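You operate a simulated robot arm through the tools that you are given. There is no shell and no other tool. Be economical: measure what you need, move in short steps, check, and stop when the job is done.

You are at the controls of a simulated robot arm. One attempt, no reset.

## Task
Cap each length in the stand in its socket's colour.
Fine: clamp with the stand lever first, free it last; leave the grey cap.
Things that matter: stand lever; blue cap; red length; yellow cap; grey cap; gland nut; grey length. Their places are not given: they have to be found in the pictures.

Only the result counts: the job must be done as asked and must still hold three seconds after the hand-in. Knocking over, shifting, dropping, spilling or breaking anything else fails it.

## Robot
A 7-joint arm with a two-finger parallel gripper, fixed in place. Base frame: the origin is at the foot of the arm, x ahead of it, y to its left, z up; the work surface is at about z = 0. Readings come in m, degrees, newtons and seconds.
With the tool pointing down near the work surface it reaches from about 0.24 to 0.62 m from the base axis. Its first joint turns from -66.0 to 66.0 degrees. Payload 2.6 kg.
The tool frame sits at the grasp point between the pads (the TCP): z along the fingers, y along the line on which they close. The tips reach 0.03 m beyond it. The gripper opens to 0.094 m. The fingers are 0.028 m wide and 0.01 m thick; the gripper's body (0.05 by 0.096 m) begins 0.055 m behind the TCP.
Orientation is told as [roll, pitch, yaw] about the base's x, y, z axes, in that order, counted from this pose: with the fingers straight down and closing along the base's y, the tool's x points along the base's -x, its y along +y and its z along -z.

## Interface
- The arm moves only by the tool arm_command. Its argument "moves" is a list of rows, each a list of 7 numbers: the turn, a rotation vector about the base's x, y, z in degrees, then the shift along the base's x, y, z in mm, then the finger opening in mm, from 0 to 94. In form: [[rx, ry, rz, x, y, z, gripper], ...]. A call has 1 to 12 rows; each row is the pose to reach, as a shift and turn from the pose commanded when the call began. Each row takes 0.2 s and may step no farther than 0.05 m and 8.6 degrees from the row before; otherwise, or with a gripper value out of range, the whole call is refused. Where a pose cannot be reached the arm comes as near as it can. A force on the tool above 70 N (or 10 N above the force at the start of the call, whichever is more), or a blocked arm, ends the call early, and 0.2 s more pass. The fingers move at their own pace (about 0.072 m/s each) and stop on an object; they squeeze with about 43 N. The grip force told is the motor's: it shows also when the fingers shut on nothing. Time passes only in rows, and 0.2 s behind the last, so rows that repeat a pose let the fingers close. It gives the time, the measured TCP pose, the force on the tool (base axes), the opening and the grip force at its end, in the units of the frame above (readings bear some noise).
- Cameras (640 x 400 px; columns grow to the right, rows downward): "scene" is fixed at [0.035, 0.4293, 0.5717]; the picture's right is [-0.80, -0.60, 0.00], its down [-0.30, 0.40, -0.87] and it looks along [0.52, -0.69, -0.49] (base axes); focal length 294 px, centre (320, 200). "wrist" rides on the gripper at [-0.037, 0, -0.058] in the tool frame; the picture's right is [0.00, -1.00, 0.00], its down [0.97, 0.00, -0.24] and it looks along [0.24, 0.00, 0.97] (tool axes); focal length 218 px, centre (320, 200).
- camera(camera): a new picture of that camera. It takes no simulated time.
- point_at(camera, pixels): for up to 12 pixels [column, row] of the newest picture of that camera ("zoom" is the newest enlarged one), the place [x, y, z] in the base frame of the surface seen there, good to about 0.002 m. It takes no simulated time.
- enlarge(camera, box): a new picture of the part [left, top, right, bottom] of that camera's present view, enlarged. It takes no simulated time.
- hand_in(): hands the job in; it is judged then, once.

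Work in short steps. Measure before you move; look again where a grasp or a placing could have gone wrong, and mend it. You have 80 turns and 46 pictures in all, those below and enlarged ones among them. Open the gripper and draw the arm clear of the work before you hand the job in, unless the task says otherwise; then end with one line.

The tools are called as name(argument=value, ...) on one line, values as JSON. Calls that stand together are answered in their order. arm_command: Moves the arm, as the interface text tells. Its arguments: {"type":"object","properties":{"moves":{"type":"array"}},"required":["moves"]} The other tools are called the same way: camera (camera) takes a picture; point_at (camera, pixels) gives the place of the surface under pixels of a picture; enlarge (camera, box) takes an enlarged picture of a part of a camera's view; hand_in () hands the job in.

At the start:

```text
t: 0.0
tool_pos: [0.284, -0.0837, 0.4598]
tool_rot: [0.0, 0.1, 0.0]
force: [0.5, 1.0, 0.2]
grip_width: 0.0938
grasp_force: 0.0
```

scene: 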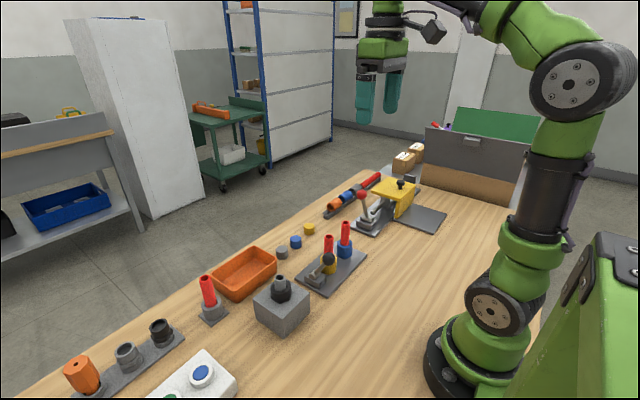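
wrist: 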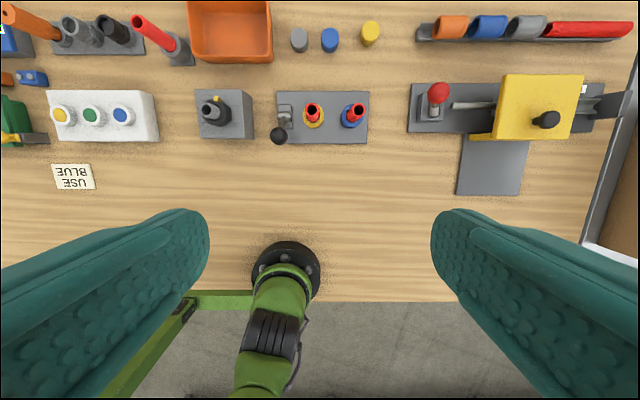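

The stand with two red lengths (yellow and blue sockets) is at about (335,265) in the scene; caps are at (282,252), (296,242), (309,229). I enlarge both views.

enlarge(camera="scene", box=[260, 200, 380, 300])

enlarge(camera="wrist", box=[260, 10, 400, 150])

point_at(camera="wrist", pixels=[[299, 40], [330, 40], [370, 33], [312, 110], [354, 110], [278, 135], [285, 112], [300, 138], [365, 140], [365, 95], [280, 95], [344, 170]])

```text
4.00 times, centred on (320, 250) of scene
```

zoom: 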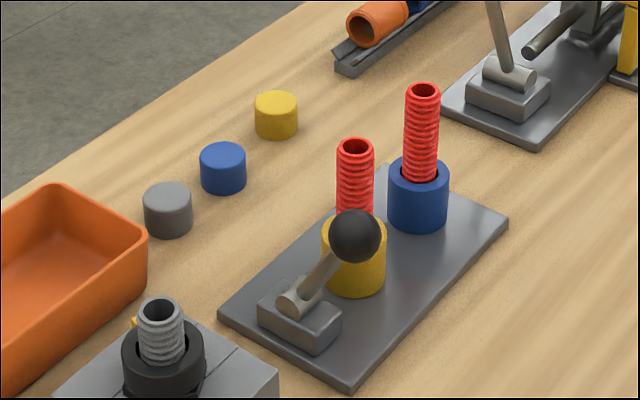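

```text
2.86 times, centred on (330, 80) of wrist
```

zoom: 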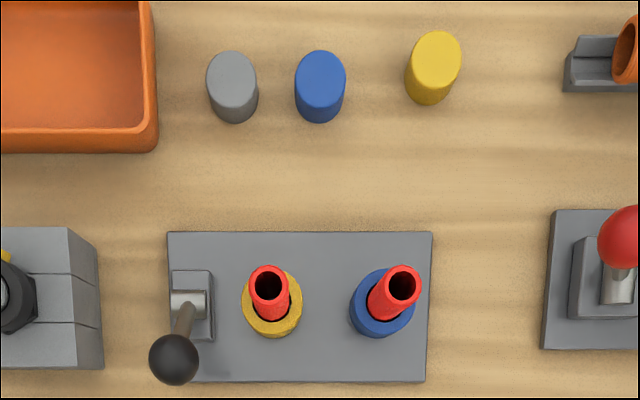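

```text
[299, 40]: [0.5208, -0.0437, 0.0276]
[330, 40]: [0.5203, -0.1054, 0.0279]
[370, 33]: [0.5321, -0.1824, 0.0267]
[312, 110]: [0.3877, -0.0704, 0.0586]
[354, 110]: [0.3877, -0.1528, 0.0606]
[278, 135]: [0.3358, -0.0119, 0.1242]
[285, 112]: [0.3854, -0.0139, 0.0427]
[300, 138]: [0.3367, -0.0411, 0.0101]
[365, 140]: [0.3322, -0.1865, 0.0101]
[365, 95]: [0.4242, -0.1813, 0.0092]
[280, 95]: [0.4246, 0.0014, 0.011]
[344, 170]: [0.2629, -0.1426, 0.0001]
```

The lever's knob leans toward the robot from its pivot. I measure the tube rims, caps and knob through the scene camera.

point_at(camera="scene", pixels=[[328.75, 240], [324.8, 237.5], [333, 237.5], [345.8, 225.8], [341.7, 223.5], [349.4, 223.5], [328.7, 259], [318, 268], [282, 247.5], [295.8, 238], [309, 225], [314, 274.5]])

point_at(camera="zoom", pixels=[[268, 268], [286, 285], [252, 285], [402, 268], [416, 285], [388, 285], [232, 78], [320, 78], [433, 60], [173, 358], [188, 305], [245, 305]])

```text
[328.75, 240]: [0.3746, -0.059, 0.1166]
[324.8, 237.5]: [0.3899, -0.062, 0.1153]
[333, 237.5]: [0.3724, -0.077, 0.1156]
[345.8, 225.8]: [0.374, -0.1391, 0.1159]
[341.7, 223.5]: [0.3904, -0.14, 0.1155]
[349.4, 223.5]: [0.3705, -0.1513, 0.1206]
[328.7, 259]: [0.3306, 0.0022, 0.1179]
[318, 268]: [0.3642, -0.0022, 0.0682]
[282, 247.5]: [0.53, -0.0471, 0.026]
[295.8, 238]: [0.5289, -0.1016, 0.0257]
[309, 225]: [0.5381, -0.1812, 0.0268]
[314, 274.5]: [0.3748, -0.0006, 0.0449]
```

```text
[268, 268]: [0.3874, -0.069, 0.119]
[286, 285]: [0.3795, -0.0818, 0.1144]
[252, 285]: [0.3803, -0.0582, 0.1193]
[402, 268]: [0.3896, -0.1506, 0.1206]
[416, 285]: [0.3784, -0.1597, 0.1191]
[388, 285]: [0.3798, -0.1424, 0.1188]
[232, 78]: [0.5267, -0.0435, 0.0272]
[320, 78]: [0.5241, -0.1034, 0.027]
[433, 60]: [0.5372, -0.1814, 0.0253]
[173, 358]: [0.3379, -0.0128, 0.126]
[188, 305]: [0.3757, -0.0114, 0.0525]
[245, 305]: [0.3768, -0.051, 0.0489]
```

Tube tops are at about (0.382,-0.070,0.118) and (0.382,-0.150,0.119), and the knob at (0.335,-0.010,0.12). I go nearer for a close look at the lever.

arm_command(moves=[[0, 0, 0, 0, 15, -40, 94], [0, 0, 0, 0, 30, -80, 94], [0, 0, 0, 0, 45, -120, 94], [0, 0, 0, 0, 60, -160, 94]])

camera(camera="wrist")

```text
t: 1.0
tool_pos: [0.2846, -0.0246, 0.3003]
tool_rot: [0.1, 0.0, 0.0]
force: [0.1, 0.2, 0.1]
grip_width: 0.094
grasp_force: 0.1
```

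```text
41 pictures are left
```

wrist: 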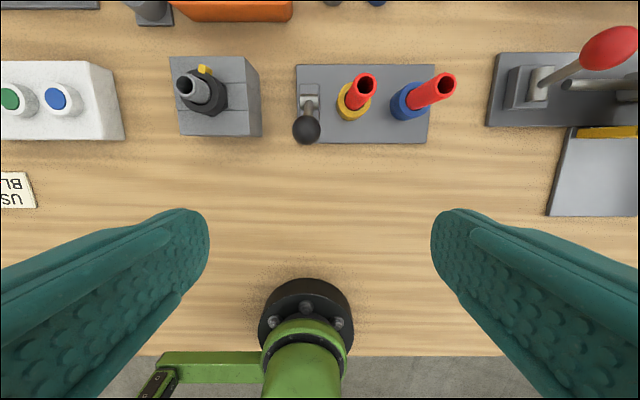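

The lever shows at (307,110). I enlarge it and measure along the arm.

enlarge(camera="wrist", box=[280, 55, 460, 155])

point_at(camera="wrist", pixels=[[306, 127], [294, 129], [319, 129], [306, 142], [309, 100], [309, 88], [303, 101], [316, 101], [310, 110], [364, 79], [443, 79], [300, 70]])

```text
3.56 times, centred on (370, 105) of wrist
```

zoom: 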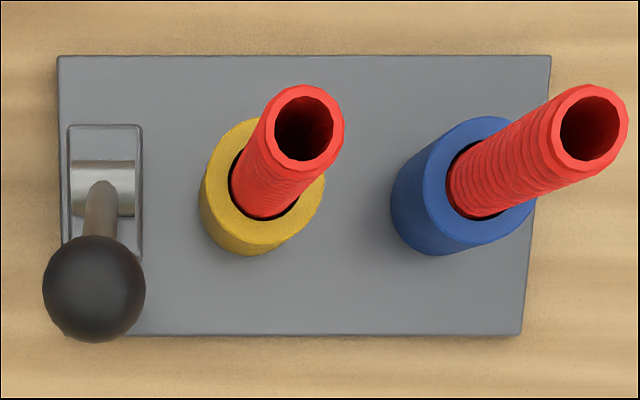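

```text
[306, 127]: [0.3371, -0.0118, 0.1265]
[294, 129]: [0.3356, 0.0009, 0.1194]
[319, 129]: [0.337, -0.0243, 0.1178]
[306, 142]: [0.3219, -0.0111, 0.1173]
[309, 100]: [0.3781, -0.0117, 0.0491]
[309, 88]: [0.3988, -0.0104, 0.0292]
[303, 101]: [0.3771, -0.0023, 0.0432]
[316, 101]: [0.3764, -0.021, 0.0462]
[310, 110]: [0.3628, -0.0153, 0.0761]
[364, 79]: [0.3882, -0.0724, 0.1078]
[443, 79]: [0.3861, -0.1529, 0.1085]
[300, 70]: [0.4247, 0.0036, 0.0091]
```

Knob centre is about (0.335,-0.012,0.115), radius 13 mm, pivot (0.379,-0.012,0.037). I close the fingers and come down on the robot's side of the knob.

arm_command(moves=[[0, 0, 0, -1, 4, -40, 0], [0, 0, 0, -2, 8, -80, 0], [0, 0, 0, -4, 12, -120, 0], [0, 0, 0, -4, 12.6, -150, 0], [0, 0, 0, -4, 12.6, -175, 0], [0, 0, 0, -4, 12.6, -175, 0]])

camera(camera="scene")

```text
t: 2.4
tool_pos: [0.2802, -0.0106, 0.1246]
tool_rot: [0.0, 0.0, 0.1]
force: [1.1, 0.0, 0.3]
grip_width: 0.0
grasp_force: 32.9
```

```text
39 pictures are left
```

scene: 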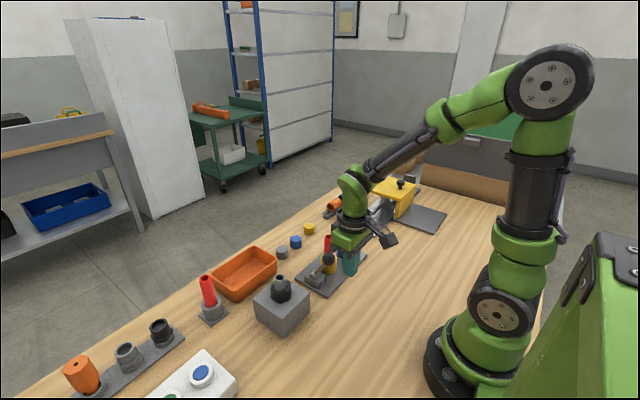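

The fingers are beside the knob. I push in +x in short steps, watching the force.

arm_command(moves=[[0, 0, 0, 10, 0, 0, 0], [0, 0, 0, 20, 0, 0, 0], [0, 0, 0, 30, 0, 0, 0], [0, 0, 0, 40, 0, 0, 0], [0, 0, 0, 50, 0, 0, 0]])

```text
t: 3.6
tool_pos: [0.3285, -0.0102, 0.1252]
tool_rot: [-0.1, 0.0, 0.1]
force: [-1.0, -1.1, 0.4]
grip_width: 0.0001
grasp_force: 32.6
```

No resistance worth note; the knob should have moved 20 mm. I continue.

arm_command(moves=[[0, 0, 0, 10, 0, 0, 0], [0, 0, 0, 20, 0, 0, 0], [0, 0, 0, 30, 0, 0, 0], [0, 0, 0, 40, 0, 0, 0], [0, 0, 0, 50, 0, 0, 0], [0, 0, 0, 60, 0, 0, 0]])

enlarge(camera="scene", box=[260, 200, 420, 300])

```text
t: 5.0
tool_pos: [0.3881, -0.0108, 0.1257]
tool_rot: [0.0, 0.0, 0.0]
force: [-1.2, 0.5, -0.8]
grip_width: 0.0001
grasp_force: 33.0
```

```text
4.00 times, centred on (340, 250) of scene
```

zoom: 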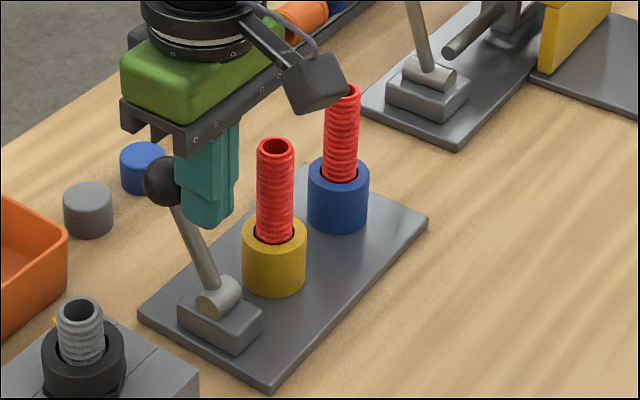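

The lever is past vertical at (165,180) in the zoom. I push further to find its stop.

arm_command(moves=[[0, 0, 0, 8, 0, -2, 0], [0, 0, 0, 16, 0, -5, 0], [0, 0, 0, 24, 0, -9, 0], [0, 0, 0, 30, 0, -13, 0]])

enlarge(camera="scene", box=[260, 200, 420, 300])

```text
t: 5.5
tool_pos: [0.3937, -0.0118, 0.1239]
tool_rot: [0.3, 1.2, -0.6]
force: [-12.5, -0.5, 13.0]
grip_width: 0.0
grasp_force: 33.2
stopped in row 2: the force on the tool passed its limit (the readings are from after the stop); the commanded pose is now the measured one
```

```text
4.00 times, centred on (340, 250) of scene
```

zoom: 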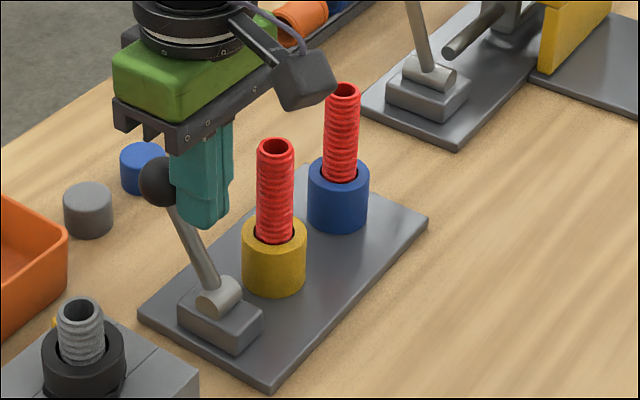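

The lever met its stop (force over 70 N), so it should be clamped. I back off, rise, open, and check that it stays.

arm_command(moves=[[-0.3, -1.2, 0.6, -15, 0, 0, 0], [-0.3, -1.2, 0.6, -40, 0, 0, 0], [-0.3, -1.2, 0.6, -60, 0, 30, 0], [-0.3, -1.2, 0.6, -60, 0, 70, 0], [-0.3, -1.2, 0.6, -60, 0, 110, 50], [-0.3, -1.2, 0.6, -30, -20, 140, 50], [-0.3, -1.2, 0.6, 10, -50, 140, 50], [-0.3, -1.2, 0.6, 50, -70, 140, 50], [-0.3, -1.2, 0.6, 90, -88, 140, 50], [-0.3, -1.2, 0.6, 90, -88, 140, 50]])

enlarge(camera="scene", box=[260, 200, 420, 300])

camera(camera="wrist")

```text
t: 7.7
tool_pos: [0.4829, -0.1, 0.263]
tool_rot: [-0.2, -0.1, 0.1]
force: [0.1, 0.0, -0.2]
grip_width: 0.0501
grasp_force: 0.0
```

```text
4.00 times, centred on (340, 250) of scene
```

zoom: 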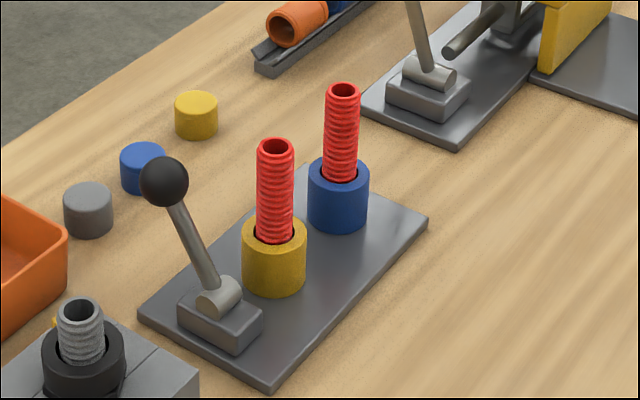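

```text
35 pictures are left
```

wrist: 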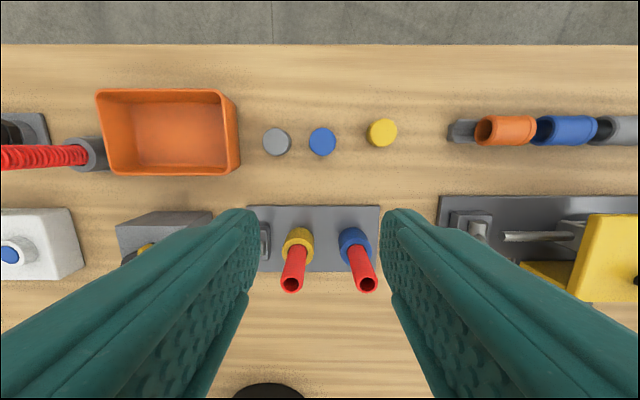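

The lever stays at its clamped side. I now measure the blue and yellow caps by their edges.

enlarge(camera="wrist", box=[250, 100, 410, 200])

point_at(camera="wrist", pixels=[[322, 139], [310, 139], [334, 139], [322, 129], [382, 131], [369, 131], [395, 131], [382, 121], [277, 140], [291, 285], [365, 285]])

```text
4.00 times, centred on (330, 150) of wrist
```

zoom: 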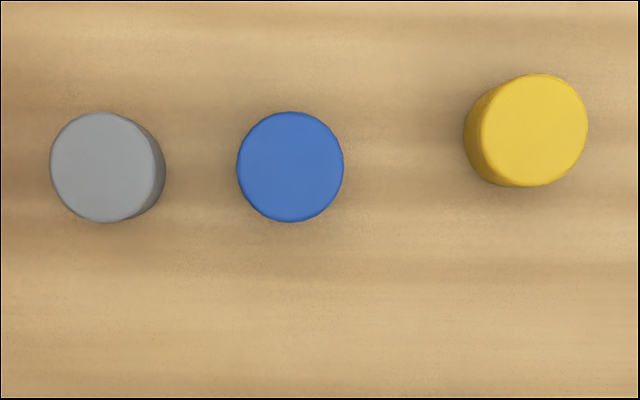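

```text
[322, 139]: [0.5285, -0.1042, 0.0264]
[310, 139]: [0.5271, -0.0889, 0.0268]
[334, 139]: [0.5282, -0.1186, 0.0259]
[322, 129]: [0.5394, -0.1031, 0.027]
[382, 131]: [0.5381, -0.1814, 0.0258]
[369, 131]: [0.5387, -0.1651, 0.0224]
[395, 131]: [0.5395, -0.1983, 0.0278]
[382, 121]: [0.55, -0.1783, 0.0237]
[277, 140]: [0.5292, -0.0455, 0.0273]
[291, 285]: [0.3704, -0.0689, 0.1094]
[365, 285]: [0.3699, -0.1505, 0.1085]
```

I query the zoom's cap edges for exact centres and sizes.

point_at(camera="zoom", pixels=[[243, 167], [338, 167], [290, 117], [290, 216], [290, 167], [487, 130], [583, 130], [535, 78], [535, 182], [535, 130]])

```text
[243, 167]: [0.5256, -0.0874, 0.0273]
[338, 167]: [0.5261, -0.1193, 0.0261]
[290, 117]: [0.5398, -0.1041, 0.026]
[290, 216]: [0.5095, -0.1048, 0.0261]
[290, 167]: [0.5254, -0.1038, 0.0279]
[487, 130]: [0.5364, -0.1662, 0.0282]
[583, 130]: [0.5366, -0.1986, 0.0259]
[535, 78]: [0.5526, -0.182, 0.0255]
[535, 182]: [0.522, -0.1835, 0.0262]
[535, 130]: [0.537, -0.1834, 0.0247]
```

Blue cap centre (0.525,-0.104), diameter 34 mm, top 0.0265. I go above it and descend with a 50 mm opening.

arm_command(moves=[[0, 0, 0, 21, -2, -40, 50], [0, 0, 0, 42, -4, -80, 50], [0, 0, 0, 42, -4, -120, 50], [0, 0, 0, 42, -4, -160, 50], [0, 0, 0, 42, -4, -190, 50]])

enlarge(camera="scene", box=[240, 190, 400, 290])

camera(camera="wrist")

```text
t: 8.9
tool_pos: [0.5276, -0.1033, 0.07]
tool_rot: [-0.2, -0.2, 0.1]
force: [-0.4, 0.7, -0.7]
grip_width: 0.05
grasp_force: 0.0
```

```text
4.00 times, centred on (320, 240) of scene
```

zoom: 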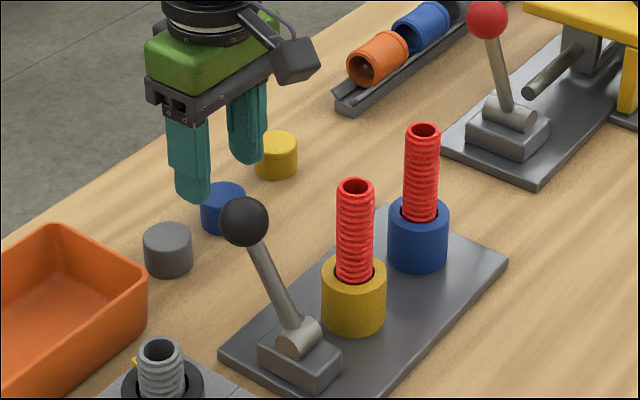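

```text
32 pictures are left
```

wrist: 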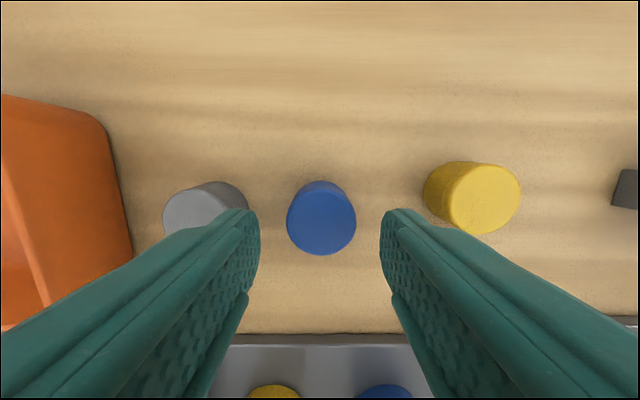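

The cap (321,218) is centred between the fingers. I descend to z 0.037 and close.

arm_command(moves=[[0, 0, 0, -2, -0.5, -18, 50], [0, 0, 0, -2, -0.5, -33, 50], [0, 0, 0, -2, -0.5, -33, 20], [0, 0, 0, -2, -0.5, -33, 20], [0, 0, 0, -2, -0.5, -33, 20]])

```text
t: 10.1
tool_pos: [0.5264, -0.1033, 0.0393]
tool_rot: [-0.1, -0.2, 0.1]
force: [0.7, -0.1, -0.5]
grip_width: 0.0329
grasp_force: 43.2
```

Gripped at 33 mm. I lift to z 0.23 and move toward the tubes, looking again from there.

arm_command(moves=[[0, 0, 0, 0, 0, 40, 20], [0, 0, 0, 0, 0, 80, 20], [0, 0, 0, 0, 0, 125, 20], [0, 0, 0, 0, 0, 170, 20], [0, 0, 0, -30, -15, 190, 20], [0, 0, 0, -60, -30, 190, 20]])

enlarge(camera="scene", box=[310, 210, 374, 250])

camera(camera="wrist")

```text
t: 11.5
tool_pos: [0.4652, -0.1357, 0.2314]
tool_rot: [0.0, -0.2, 0.1]
force: [-0.7, 0.6, -0.3]
grip_width: 0.0332
grasp_force: 43.2
```

```text
10.00 times, centred on (342, 230) of scene
```

zoom: 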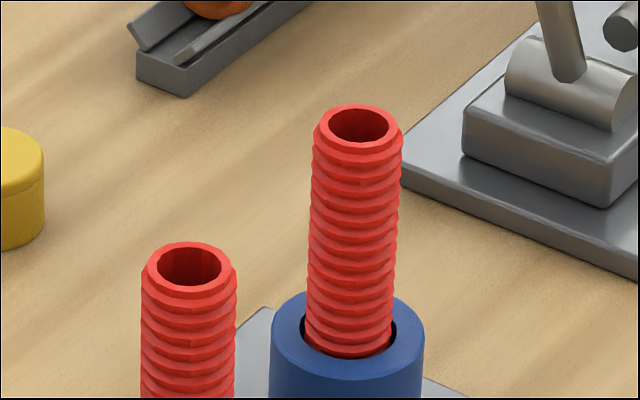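

```text
30 pictures are left
```

wrist: 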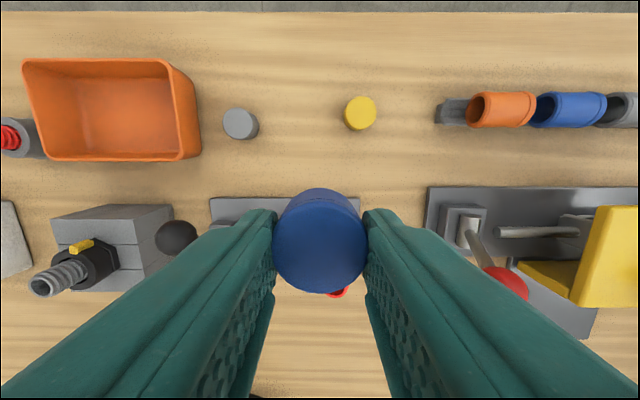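

The tubes carry ribs or threads. I measure both rims at the zoom's edges.

point_at(camera="zoom", pixels=[[358, 148], [322, 125], [396, 125], [358, 107], [330, 113], [388, 138], [190, 288], [150, 266], [230, 266], [190, 244], [160, 252], [220, 280]])

```text
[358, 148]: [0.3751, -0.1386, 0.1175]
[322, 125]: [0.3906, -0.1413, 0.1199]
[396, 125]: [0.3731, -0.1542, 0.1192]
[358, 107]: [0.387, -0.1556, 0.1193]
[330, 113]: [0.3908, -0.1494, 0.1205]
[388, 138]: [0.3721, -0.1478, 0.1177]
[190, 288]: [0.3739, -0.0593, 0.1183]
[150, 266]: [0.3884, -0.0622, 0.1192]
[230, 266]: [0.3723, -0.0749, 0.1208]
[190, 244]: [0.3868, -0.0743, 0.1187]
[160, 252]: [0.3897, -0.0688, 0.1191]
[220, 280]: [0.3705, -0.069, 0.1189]
```

Blue-socket tube centre is about (0.381,-0.149), rim z 0.119. I carry the cap above it, its underside about 10 mm over the rim.

arm_command(moves=[[0, 0, 0, -40, -6, 0, 20], [0, 0, 0, -83, -13, 0, 20], [0, 0, 0, -83, -13, -30, 20], [0, 0, 0, -83, -13, -62, 20]])

enlarge(camera="scene", box=[294, 190, 390, 250])

```text
t: 12.5
tool_pos: [0.3792, -0.1469, 0.1684]
tool_rot: [-0.2, -0.1, 0.1]
force: [1.0, 0.8, -0.1]
grip_width: 0.0332
grasp_force: 42.5
```

```text
6.67 times, centred on (342, 220) of scene
```

zoom: 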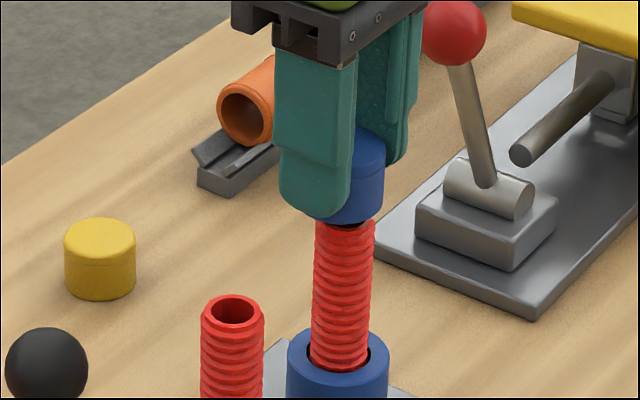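

The cap sits well over the tube (overhang about 9 of 11 px expected). I lower in small steps until contact.

arm_command(moves=[[0, 0, 0, 0, 0, -4, 20], [0, 0, 0, 0, 0, -8, 20], [0, 0, 0, 0, 0, -11, 20], [0, 0, 0, 0, 0, -13, 20], [0, 0, 0, 0, 0, -15, 20]])

enlarge(camera="scene", box=[294, 190, 390, 250])

```text
t: 13.7
tool_pos: [0.3822, -0.1482, 0.155]
tool_rot: [-0.3, -0.5, -0.1]
force: [-3.1, -0.5, 29.9]
grip_width: 0.0333
grasp_force: 42.9
```

```text
6.67 times, centred on (342, 220) of scene
```

zoom: 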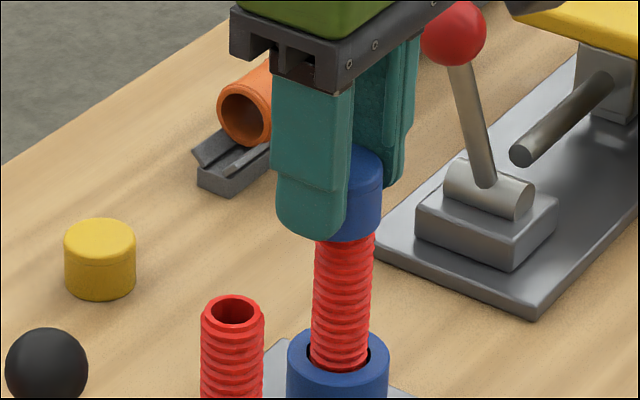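

Contact with 30 N at z 0.155: the thread mouth blocks a plain push. I ease to a light push and turn clockwise seen from above (rz negative).

arm_command(moves=[[0, 0, 0, 0, 0, 1, 20], [0, 0, -8, 0, 0, 1, 20], [0, 0, -16, 0, 0, 0.9, 20], [0, 0, -24, 0, 0, 0.8, 20], [0, 0, -32, 0, 0, 0.7, 20], [0, 0, -40, 0, 0, 0.6, 20], [0, 0, -48, 0, 0, 0.5, 20], [0, 0, -56, 0, 0, 0.4, 20], [0, 0, -64, 0, 0, 0.3, 20], [0, 0, -72, 0, 0, 0.2, 20], [0, 0, -80, 0, 0, 0.1, 20]])

enlarge(camera="scene", box=[294, 190, 390, 250])

```text
t: 16.1
tool_pos: [0.3815, -0.1474, 0.1536]
tool_rot: [0.0, -0.2, -80.2]
force: [0.0, -4.2, 27.4]
grip_width: 0.0333
grasp_force: 43.1
```

```text
6.67 times, centred on (342, 220) of scene
```

zoom: 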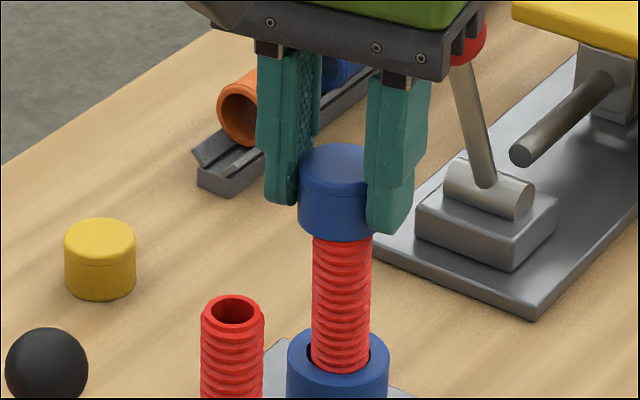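

The force is about the same at the same commanded height, so no clear advance yet. I keep turning with steady height to find the thread start.

arm_command(moves=[[0, 0, -8, 0, 0, 0, 20], [0, 0, -16, 0, 0, 0, 20], [0, 0, -24, 0, 0, 0, 20], [0, 0, -32, 0, 0, 0, 20], [0, 0, -40, 0, 0, 0, 20], [0, 0, -48, 0, 0, 0, 20], [0, 0, -56, 0, 0, 0, 20], [0, 0, -64, 0, 0, 0, 20]])

```text
t: 17.9
tool_pos: [0.3816, -0.1464, 0.1514]
tool_rot: [-0.2, -0.2, -144.1]
force: [-0.4, 0.6, 0.1]
grip_width: 0.0331
grasp_force: 43.6
```

The force dropped to zero, so the thread has caught and pulled the cap down. I turn on a little, following downward.

arm_command(moves=[[0, 0, -8, 0, 0, -0.4, 20], [0, 0, -16, 0, 0, -0.5, 20], [0, 0, -24, 0, 0, -0.6, 20]])

enlarge(camera="scene", box=[294, 190, 390, 250])

```text
t: 18.7
tool_pos: [0.3813, -0.1458, 0.1521]
tool_rot: [-0.1, -0.2, -168.1]
force: [0.6, -0.2, 0.0]
grip_width: 0.0331
grasp_force: 42.6
```

```text
6.67 times, centred on (342, 220) of scene
```

zoom: 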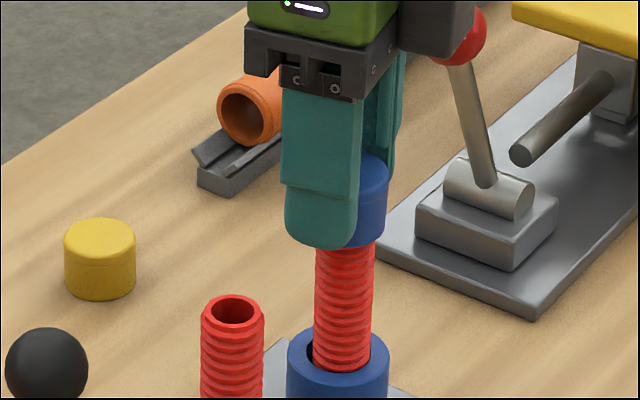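

The cap's lower edge has sunk about 2 mm. I open and wind the hand back for a new stroke.

arm_command(moves=[[0, 0, 0, 0, 0, 0, 50], [0, 0, 0, 0, 0, 0, 50], [0, 0, 8.5, 0, 0, 0, 50], [0, 0, 17, 0, 0, 0, 50], [0, 0, 25.5, 0, 0, 0, 50], [0, 0, 34, 0, 0, 0, 50], [0, 0, 42.5, 0, 0, 0, 50], [0, 0, 51, 0, 0, 0, 50], [0, 0, 59.5, 0, 0, 0, 50], [0, 0, 68, 0, 0, 0, 50], [0, 0, 76.5, 0, 0, 0, 50], [0, 0, 85, 0, 0, 0, 50]])

enlarge(camera="scene", box=[294, 190, 390, 250])

```text
t: 21.3
tool_pos: [0.3822, -0.1476, 0.1534]
tool_rot: [-0.1, -0.2, -82.6]
force: [-0.2, -0.1, 0.1]
grip_width: 0.0502
grasp_force: 0.2
```

```text
6.67 times, centred on (342, 220) of scene
```

zoom: 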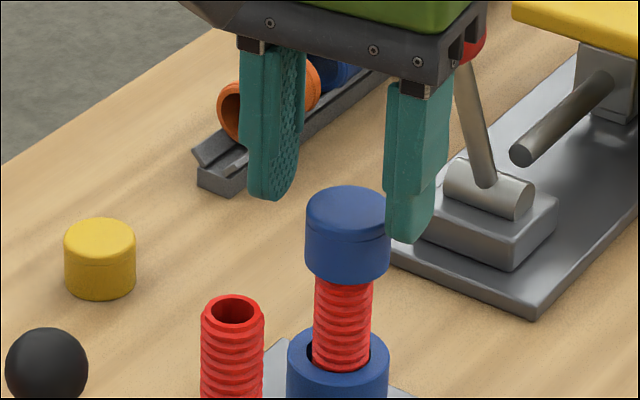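

The cap has dropped about 20 mm after release. I measure its top and edges to see whether it is seated on the tube.

point_at(camera="zoom", pixels=[[347, 207], [310, 212], [380, 212], [345, 190], [345, 228], [345, 275], [345, 300], [345, 360], [232, 320], [320, 352], [296, 360], [340, 388]])

enlarge(camera="scene", box=[318, 208, 366, 256])

```text
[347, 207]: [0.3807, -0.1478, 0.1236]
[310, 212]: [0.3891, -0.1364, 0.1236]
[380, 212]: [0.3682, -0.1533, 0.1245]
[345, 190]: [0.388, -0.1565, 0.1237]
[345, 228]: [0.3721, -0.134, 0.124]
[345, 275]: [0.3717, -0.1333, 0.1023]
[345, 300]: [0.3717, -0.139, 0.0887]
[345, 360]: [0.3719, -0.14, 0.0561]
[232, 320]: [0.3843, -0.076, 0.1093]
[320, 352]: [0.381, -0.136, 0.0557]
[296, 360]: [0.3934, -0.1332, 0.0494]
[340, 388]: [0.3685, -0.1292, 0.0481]
```

```text
8.33 times, centred on (342, 232) of scene
```

zoom: 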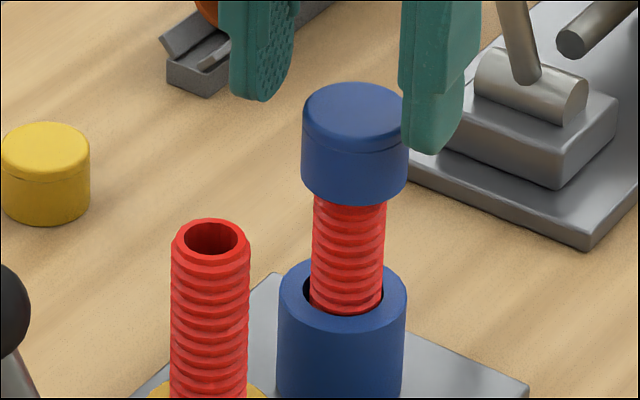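

The cap top is at z 0.124 with the rim formerly at 0.119, so it slid down over the tube. I'll lower, grip it again with yaw back near zero, and test by turning whether it still screws.

arm_command(moves=[[0, 0, 8.5, 0, -1, 0, 50], [0, 0, 17, 0, -1, -2, 50], [0, 0, 25.5, 0, -1, -4, 50], [0, 0, 34, 0, -1, -6, 50], [0, 0, 42.5, 0, -1, -8, 50], [0, 0, 51, 0, -1, -10, 50], [0, 0, 59.5, 0, -1, -12, 50], [0, 0, 68, 0, -1, -14, 50], [0, 0, 76, 0, -1, -16, 50], [0, 0, 82.6, 0, -1, -16, 20], [0, 0, 82.6, 0, -1, -16, 20], [0, 0, 82.6, 0, -1, -16, 20]])

```text
t: 23.9
tool_pos: [0.3816, -0.148, 0.1369]
tool_rot: [-0.1, -0.2, -0.3]
force: [0.2, -0.5, -0.5]
grip_width: 0.033
grasp_force: 42.8
```

Gripped at 33 mm. I turn clockwise 88° at constant height and read the force.

arm_command(moves=[[0, 0, -8, 0, 0, 0, 20], [0, 0, -16, 0, 0, 0, 20], [0, 0, -24, 0, 0, 0, 20], [0, 0, -32, 0, 0, 0, 20], [0, 0, -40, 0, 0, 0, 20], [0, 0, -48, 0, 0, 0, 20], [0, 0, -56, 0, 0, 0, 20], [0, 0, -64, 0, 0, 0, 20], [0, 0, -72, 0, 0, 0, 20], [0, 0, -80, 0, 0, 0, 20], [0, 0, -88, 0, 0, 0, 20]])

enlarge(camera="scene", box=[318, 208, 366, 256])

```text
t: 26.3
tool_pos: [0.3821, -0.1486, 0.1361]
tool_rot: [-0.1, -0.3, -88.5]
force: [-0.3, 0.8, -0.6]
grip_width: 0.0325
grasp_force: 42.7
```

```text
8.33 times, centred on (342, 232) of scene
```

zoom: 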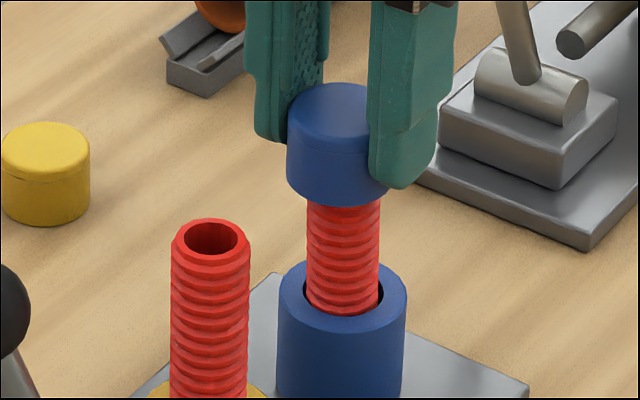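

The cap turned freely and the tube shifted a touch with it. I press down gently to learn if it is at its stop.

arm_command(moves=[[0, 0, 0, 0, 0, -1, 20], [0, 0, 0, 0, 0, -2, 20], [0, 0, 0, 0, 0, -2, 20]])

```text
t: 27.1
tool_pos: [0.3819, -0.1484, 0.1349]
tool_rot: [-0.1, -0.2, -88.4]
force: [0.2, -1.5, 8.5]
grip_width: 0.0323
grasp_force: 42.6
```

It resists (8.5 N). I press a little more to see if that is a firm stop, turning clockwise on at the same time.

arm_command(moves=[[0, 0, -8, 0, 0, 0, 20], [0, 0, -16, 0, 0, 0, 20], [0, 0, -24, 0, 0, 0, 20], [0, 0, -32, 0, 0, 0, 20], [0, 0, -40, 0, 0, 0, 20], [0, 0, -48, 0, 0, 0, 20], [0, 0, -56, 0, 0, 0, 20], [0, 0, -64, 0, 0, 0, 20], [0, 0, -72, 0, 0, 0, 20]])

enlarge(camera="scene", box=[318, 208, 366, 256])

```text
t: 29.1
tool_pos: [0.3815, -0.1477, 0.1337]
tool_rot: [-0.1, -0.1, -160.6]
force: [-2.7, -3.6, 15.0]
grip_width: 0.0328
grasp_force: 42.7
```

```text
8.33 times, centred on (342, 232) of scene
```

zoom: 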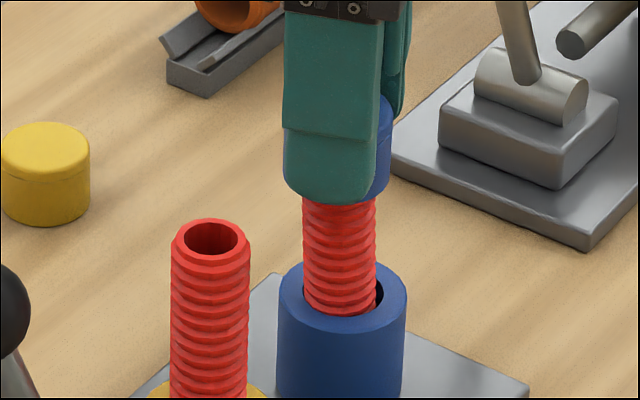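

The tube has shifted inside its socket (gap now on its right), so it seems loose. I test with a small sideways move, reading the force.

arm_command(moves=[[0, 0, 0, 0, 0, 2, 20], [0, 0, 0, 0, -1.5, 2, 20], [0, 0, 0, 0, -3, 2, 20], [0, 0, 0, 0, -3, 2, 20]])

enlarge(camera="scene", box=[318, 208, 366, 256])

```text
t: 30.1
tool_pos: [0.381, -0.1513, 0.1367]
tool_rot: [-0.1, -0.1, -160.3]
force: [-0.5, 1.2, -0.1]
grip_width: 0.0324
grasp_force: 42.8
```

```text
8.33 times, centred on (342, 232) of scene
```

zoom: 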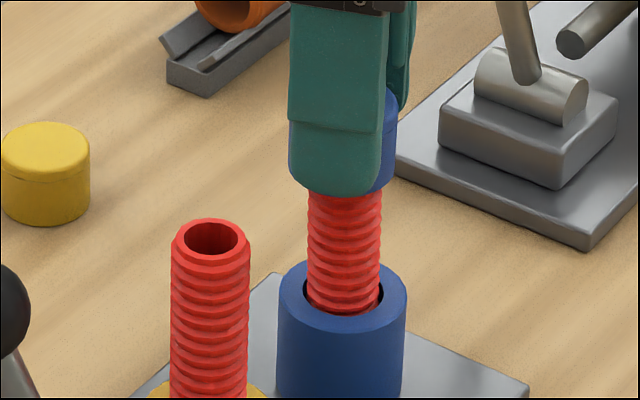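

The tube follows with hardly any force, so it is not held. I check the lever's present angle.

enlarge(camera="scene", box=[280, 215, 376, 275])

point_at(camera="scene", pixels=[[301, 245], [295.5, 245.5], [306.5, 245.5], [301, 251], [301, 240.5], [307, 258], [310.5, 266], [313.5, 273]])

```text
6.67 times, centred on (328, 245) of scene
```

zoom: 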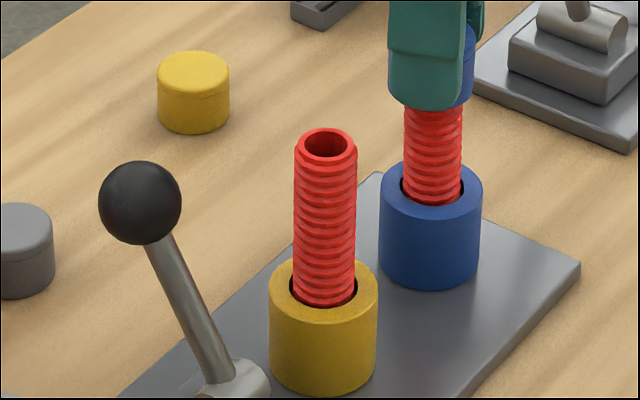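

```text
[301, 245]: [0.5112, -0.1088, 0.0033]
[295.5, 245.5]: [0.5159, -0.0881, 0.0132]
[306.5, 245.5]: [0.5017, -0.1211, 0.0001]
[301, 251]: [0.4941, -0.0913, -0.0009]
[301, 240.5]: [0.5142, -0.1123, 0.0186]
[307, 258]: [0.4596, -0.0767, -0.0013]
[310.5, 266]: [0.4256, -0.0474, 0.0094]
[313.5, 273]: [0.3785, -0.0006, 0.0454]
```

Those readings belonged to the older full picture; I query the newest zoom instead.

point_at(camera="zoom", pixels=[[140, 203], [104, 203], [176, 203], [140, 240], [140, 165], [185, 300], [215, 365], [325, 133], [325, 155], [298, 143], [353, 143]])

```text
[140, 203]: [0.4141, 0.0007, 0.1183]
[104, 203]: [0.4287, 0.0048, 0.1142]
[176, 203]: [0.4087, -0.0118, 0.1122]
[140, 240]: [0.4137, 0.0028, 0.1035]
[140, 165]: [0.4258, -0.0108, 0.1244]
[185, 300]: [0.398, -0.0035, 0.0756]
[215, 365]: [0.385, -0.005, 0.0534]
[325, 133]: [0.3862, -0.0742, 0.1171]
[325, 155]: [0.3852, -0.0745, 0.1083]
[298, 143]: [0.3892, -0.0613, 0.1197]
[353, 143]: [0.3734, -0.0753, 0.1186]
```

The lever stands at +28°, mirrored from its −29° start. I lift the cap 8 mm to see whether it slips off the tube or the tube comes along.

arm_command(moves=[[0, 0, 0, 0, 0, 3, 20], [0, 0, 0, 0, 0, 6, 20], [0, 0, 0, 0, 0, 8, 20], [0, 0, 0, 0, 0, 8, 20]])

enlarge(camera="scene", box=[318, 208, 366, 256])

```text
t: 31.1
tool_pos: [0.3814, -0.1507, 0.145]
tool_rot: [-0.1, 0.0, -160.3]
force: [0.1, -0.6, 0.0]
grip_width: 0.0327
grasp_force: 43.6
```

```text
8.33 times, centred on (342, 232) of scene
```

zoom: 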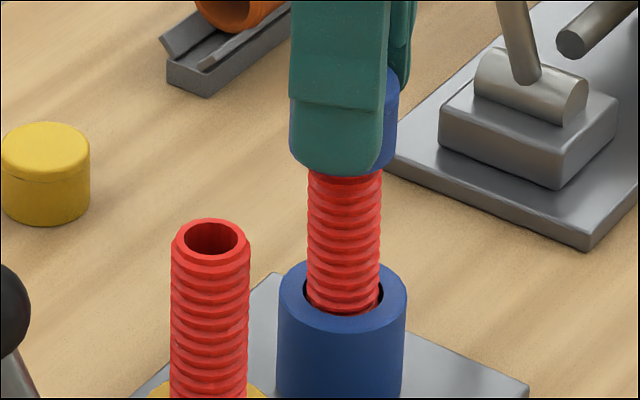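

The visible tube lengthened; I lift 16 mm more to tell slipping from lifting.

arm_command(moves=[[0, 0, 0, 0, 0, 5, 20], [0, 0, 0, 0, 0, 10, 20], [0, 0, 0, 0, 0, 14, 20], [0, 0, 0, 0, 0, 18, 20], [0, 0, 0, 0, 0, 18, 20]])

enlarge(camera="scene", box=[318, 200, 366, 248])

```text
t: 32.3
tool_pos: [0.3811, -0.1511, 0.1613]
tool_rot: [-0.2, -0.1, -160.2]
force: [0.8, 0.1, -0.7]
grip_width: 0.0321
grasp_force: 42.8
```

```text
8.33 times, centred on (342, 224) of scene
```

zoom: 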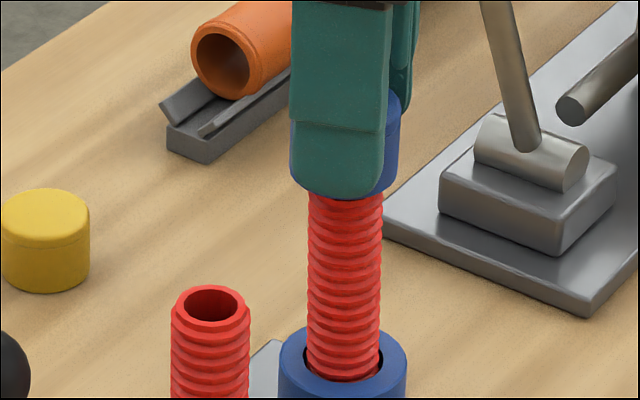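

Still ambiguous: the cap's underside is about at the old rim height. I lift 12 mm more.

arm_command(moves=[[0, 0, 0, 0, 0, 6, 20], [0, 0, 0, 0, 0, 12, 20], [0, 0, 0, 0, 0, 12, 20]])

enlarge(camera="scene", box=[318, 200, 366, 248])

```text
t: 33.1
tool_pos: [0.3808, -0.1522, 0.1747]
tool_rot: [-0.1, -0.2, -160.3]
force: [0.0, -0.1, -0.7]
grip_width: 0.0326
grasp_force: 42.8
```

```text
8.33 times, centred on (342, 224) of scene
```

zoom: 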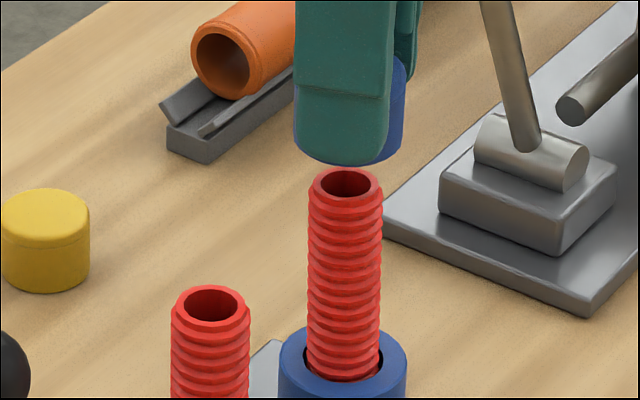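

The cap slipped off freely and the tube stayed, loose in its socket: this lever side may be the free one. With no cap on, I'll try the lever's other side; first I raise and unwind while moving beyond the knob.

arm_command(moves=[[0, 0, 8.4, 0, 0, 20, 20], [0, 0, 16.8, 0, 0, 40, 20], [0, 0, 25.2, 10, 20, 50, 20], [0, 0, 33.6, 20, 40, 50, 20], [0, 0, 42, 30, 60, 50, 20], [0, 0, 50.4, 40, 80, 50, 20], [0, 0, 58.8, 50, 100, 50, 20], [0, 0, 67.2, 60, 120, 50, 20], [0, 0, 75.6, 70, 140, 50, 20], [0, 0, 84, 80, 161, 50, 20], [0, 0, 92.4, 90, 161, 50, 20], [0, 0, 100, 90, 161, 50, 20]])

arm_command(moves=[[0, 0, 8.6, 0, 0, 0, 20], [0, 0, 17.2, 0, 0, 0, 20], [0, 0, 25.8, 0, 0, 0, 20], [0, 0, 34.4, 0, 0, 0, 20], [0, 0, 43, 0, 0, 0, 20], [0, 0, 51.6, 0, 0, 0, 20], [0, 0, 60.2, 0, 0, 0, 20], [0, 0, 60.2, 0, 0, -30, 20], [0, 0, 60.2, 0, 0, -60, 20], [0, 0, 60.2, 0, 0, -90, 20]])

enlarge(camera="scene", box=[240, 190, 400, 290])

```text
t: 35.7
tool_pos: [0.4726, 0.0099, 0.2238]
tool_rot: [-0.1, -0.2, -60.3]
force: [0.2, 0.3, -0.5]
grip_width: 0.0322
grasp_force: 43.6
```

```text
t: 37.9
tool_pos: [0.4723, 0.0109, 0.1367]
tool_rot: [0.0, -0.1, 0.0]
force: [-0.7, 0.4, -0.5]
grip_width: 0.0325
grasp_force: 43.0
```

```text
4.00 times, centred on (320, 240) of scene
```

zoom: 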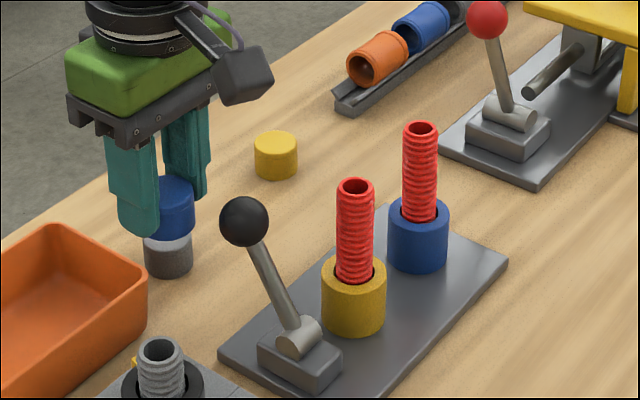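

The hand is beyond the knob with clear space. I push the knob back toward the robot with the −y finger's edge.

arm_command(moves=[[0, 0, 0, -12, 0, 0, 20], [0, 0, 0, -24, 0, 0, 20], [0, 0, 0, -36, 0, 0, 20], [0, 0, 0, -46, 0, 0, 20], [0, 0, 0, -56, 0, 0, 20], [0, 0, 0, -66, 0, 0, 20], [0, 0, 0, -76, 0, 0, 20], [0, 0, 0, -86, 0, 0, 20], [0, 0, 0, -96, 0, 0, 20], [0, 0, 0, -104, 0, 0, 20]])

enlarge(camera="scene", box=[240, 190, 400, 290])

```text
t: 40.1
tool_pos: [0.3677, 0.0115, 0.1335]
tool_rot: [-0.1, -0.3, -0.1]
force: [0.8, 1.2, -1.0]
grip_width: 0.0324
grasp_force: 43.0
```

```text
4.00 times, centred on (320, 240) of scene
```

zoom: 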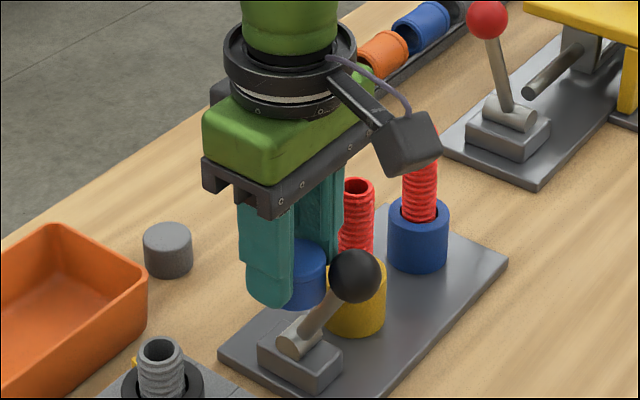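

The lever follows with about 1 N. I push on to find the stop on this side.

arm_command(moves=[[0, 0, 0, -4, 0, -1, 20], [0, 0, 0, -8, 0, -2, 20], [0, 0, 0, -12, 0, -3, 20], [0, 0, 0, -16, 0, -5, 20], [0, 0, 0, -20, 0, -7, 20]])

enlarge(camera="scene", box=[260, 200, 420, 300])

```text
t: 41.1
tool_pos: [0.3644, 0.0101, 0.1369]
tool_rot: [-0.3, -2.8, 0.9]
force: [8.5, 0.3, -2.3]
grip_width: 0.0324
grasp_force: 43.2
stopped in row 4: the force on the tool passed its limit (the readings are from after the stop); the commanded pose is now the measured one
```

```text
4.00 times, centred on (340, 250) of scene
```

zoom: 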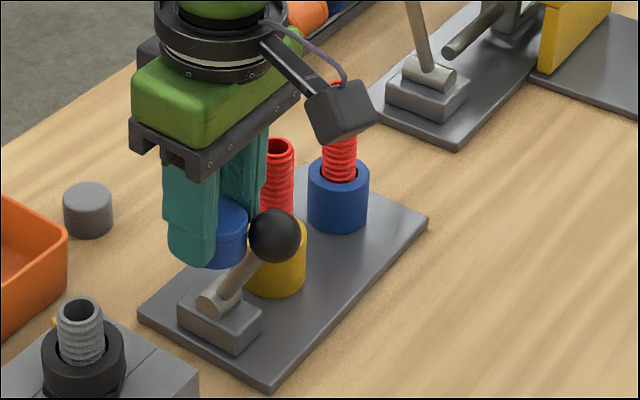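

The stop is where the lever began. I back off, level the tool and rise, then look at the blue-socket tube again.

arm_command(moves=[[0.3, 2.8, -0.9, 20, 0, 0, 20], [0.3, 2.8, -0.9, 40, 0, 30, 20], [0.3, 2.8, -0.9, 60, 0, 70, 20], [0.3, 2.8, -0.9, 90, -40, 85, 20], [0.3, 2.8, -0.9, 90, -90, 85, 20], [0.3, 2.8, -0.9, 90, -130, 85, 20], [0.3, 2.8, -0.9, 90, -155, 85, 20]])

enlarge(camera="scene", box=[310, 210, 374, 250])

```text
refused: row 4 steps farther than a row can; nothing moved
```

```text
10.00 times, centred on (342, 230) of scene
```

zoom: 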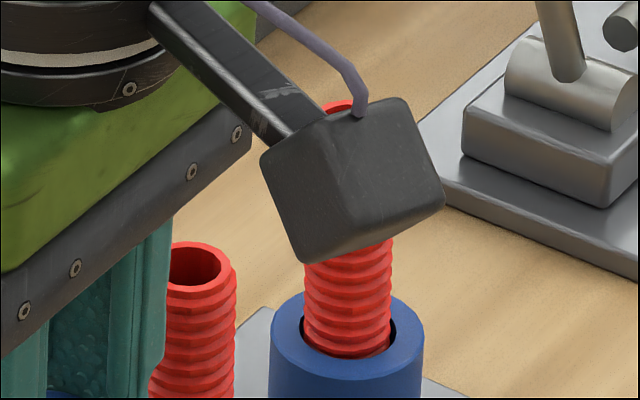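

One step was too long; I repeat the withdrawal with shorter ones.

arm_command(moves=[[0.3, 2.8, -0.9, 20, 0, 0, 20], [0.3, 2.8, -0.9, 40, 0, 30, 20], [0.3, 2.8, -0.9, 60, 0, 70, 20], [0.3, 2.8, -0.9, 80, -35, 85, 20], [0.3, 2.8, -0.9, 90, -80, 85, 20], [0.3, 2.8, -0.9, 90, -120, 85, 20], [0.3, 2.8, -0.9, 90, -155, 85, 20]])

enlarge(camera="scene", box=[310, 210, 374, 250])

```text
t: 42.7
tool_pos: [0.4534, -0.1446, 0.2229]
tool_rot: [0.0, 0.2, -0.1]
force: [0.2, -0.3, -0.8]
grip_width: 0.0325
grasp_force: 42.8
```

```text
10.00 times, centred on (342, 230) of scene
```

zoom: 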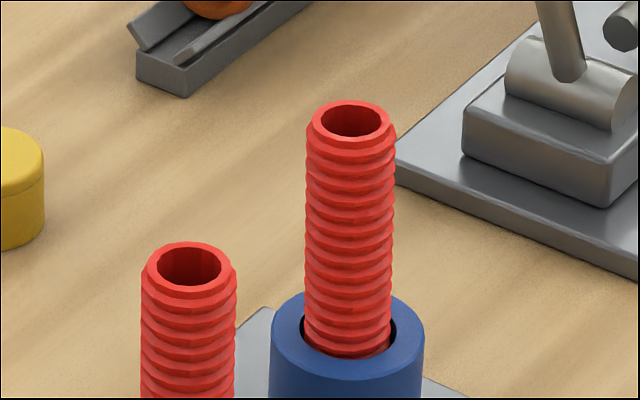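

I measure the rim where it stands now.

point_at(camera="zoom", pixels=[[351, 143], [315, 121], [388, 121], [351, 103], [322, 109], [380, 134], [345, 330], [310, 330], [385, 330]])

```text
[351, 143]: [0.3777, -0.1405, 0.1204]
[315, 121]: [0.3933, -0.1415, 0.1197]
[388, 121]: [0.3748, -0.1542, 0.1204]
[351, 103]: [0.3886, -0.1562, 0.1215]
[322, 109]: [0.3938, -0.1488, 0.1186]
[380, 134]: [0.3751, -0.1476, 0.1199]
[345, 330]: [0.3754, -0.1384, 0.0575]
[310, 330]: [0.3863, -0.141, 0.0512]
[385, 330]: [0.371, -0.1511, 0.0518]
```

Rim centre is now about (0.384,-0.148). I bring the cap over it and lower carefully.

arm_command(moves=[[0, 0, 0, -35, -2, 0, 20], [0, 0, 0, -70, -3.5, 0, 20], [0, 0, 0, -70, -3.5, -30, 20], [0, 0, 0, -70, -3.5, -56, 20], [0, 0, 0, -70, -3.5, -60, 20], [0, 0, 0, -70, -3.5, -64, 20], [0, 0, 0, -70, -3.5, -68, 20], [0, 0, 0, -70, -3.5, -70, 20]])

enlarge(camera="scene", box=[310, 210, 374, 250])

```text
t: 44.5
tool_pos: [0.3847, -0.1476, 0.153]
tool_rot: [-0.2, -0.1, -0.1]
force: [-1.6, -1.7, 32.7]
grip_width: 0.0328
grasp_force: 42.8
```

```text
10.00 times, centred on (342, 230) of scene
```

zoom: 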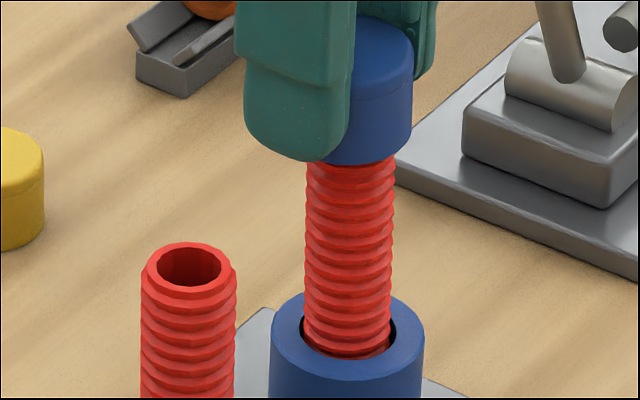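

Contact again, 33 N with the underside about 4 mm below the rim — the thread mouth. I ease off and nudge sideways 3 mm to test whether the tube is held on this lever side.

arm_command(moves=[[0, 0, 0, 0, 0, 1.8, 20], [0, 0, 0, -1.5, 0, 1.8, 20], [0, 0, 0, -3, 0, 1.8, 20], [0, 0, 0, -3, 0, 1.8, 20]])

enlarge(camera="scene", box=[310, 210, 374, 250])

```text
t: 45.5
tool_pos: [0.3822, -0.1463, 0.1522]
tool_rot: [0.0, 0.3, 0.0]
force: [2.0, -0.6, 20.8]
grip_width: 0.0325
grasp_force: 43.4
```

```text
10.00 times, centred on (342, 230) of scene
```

zoom: 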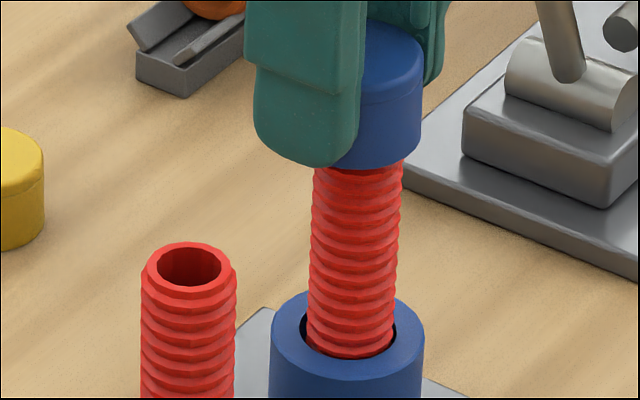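

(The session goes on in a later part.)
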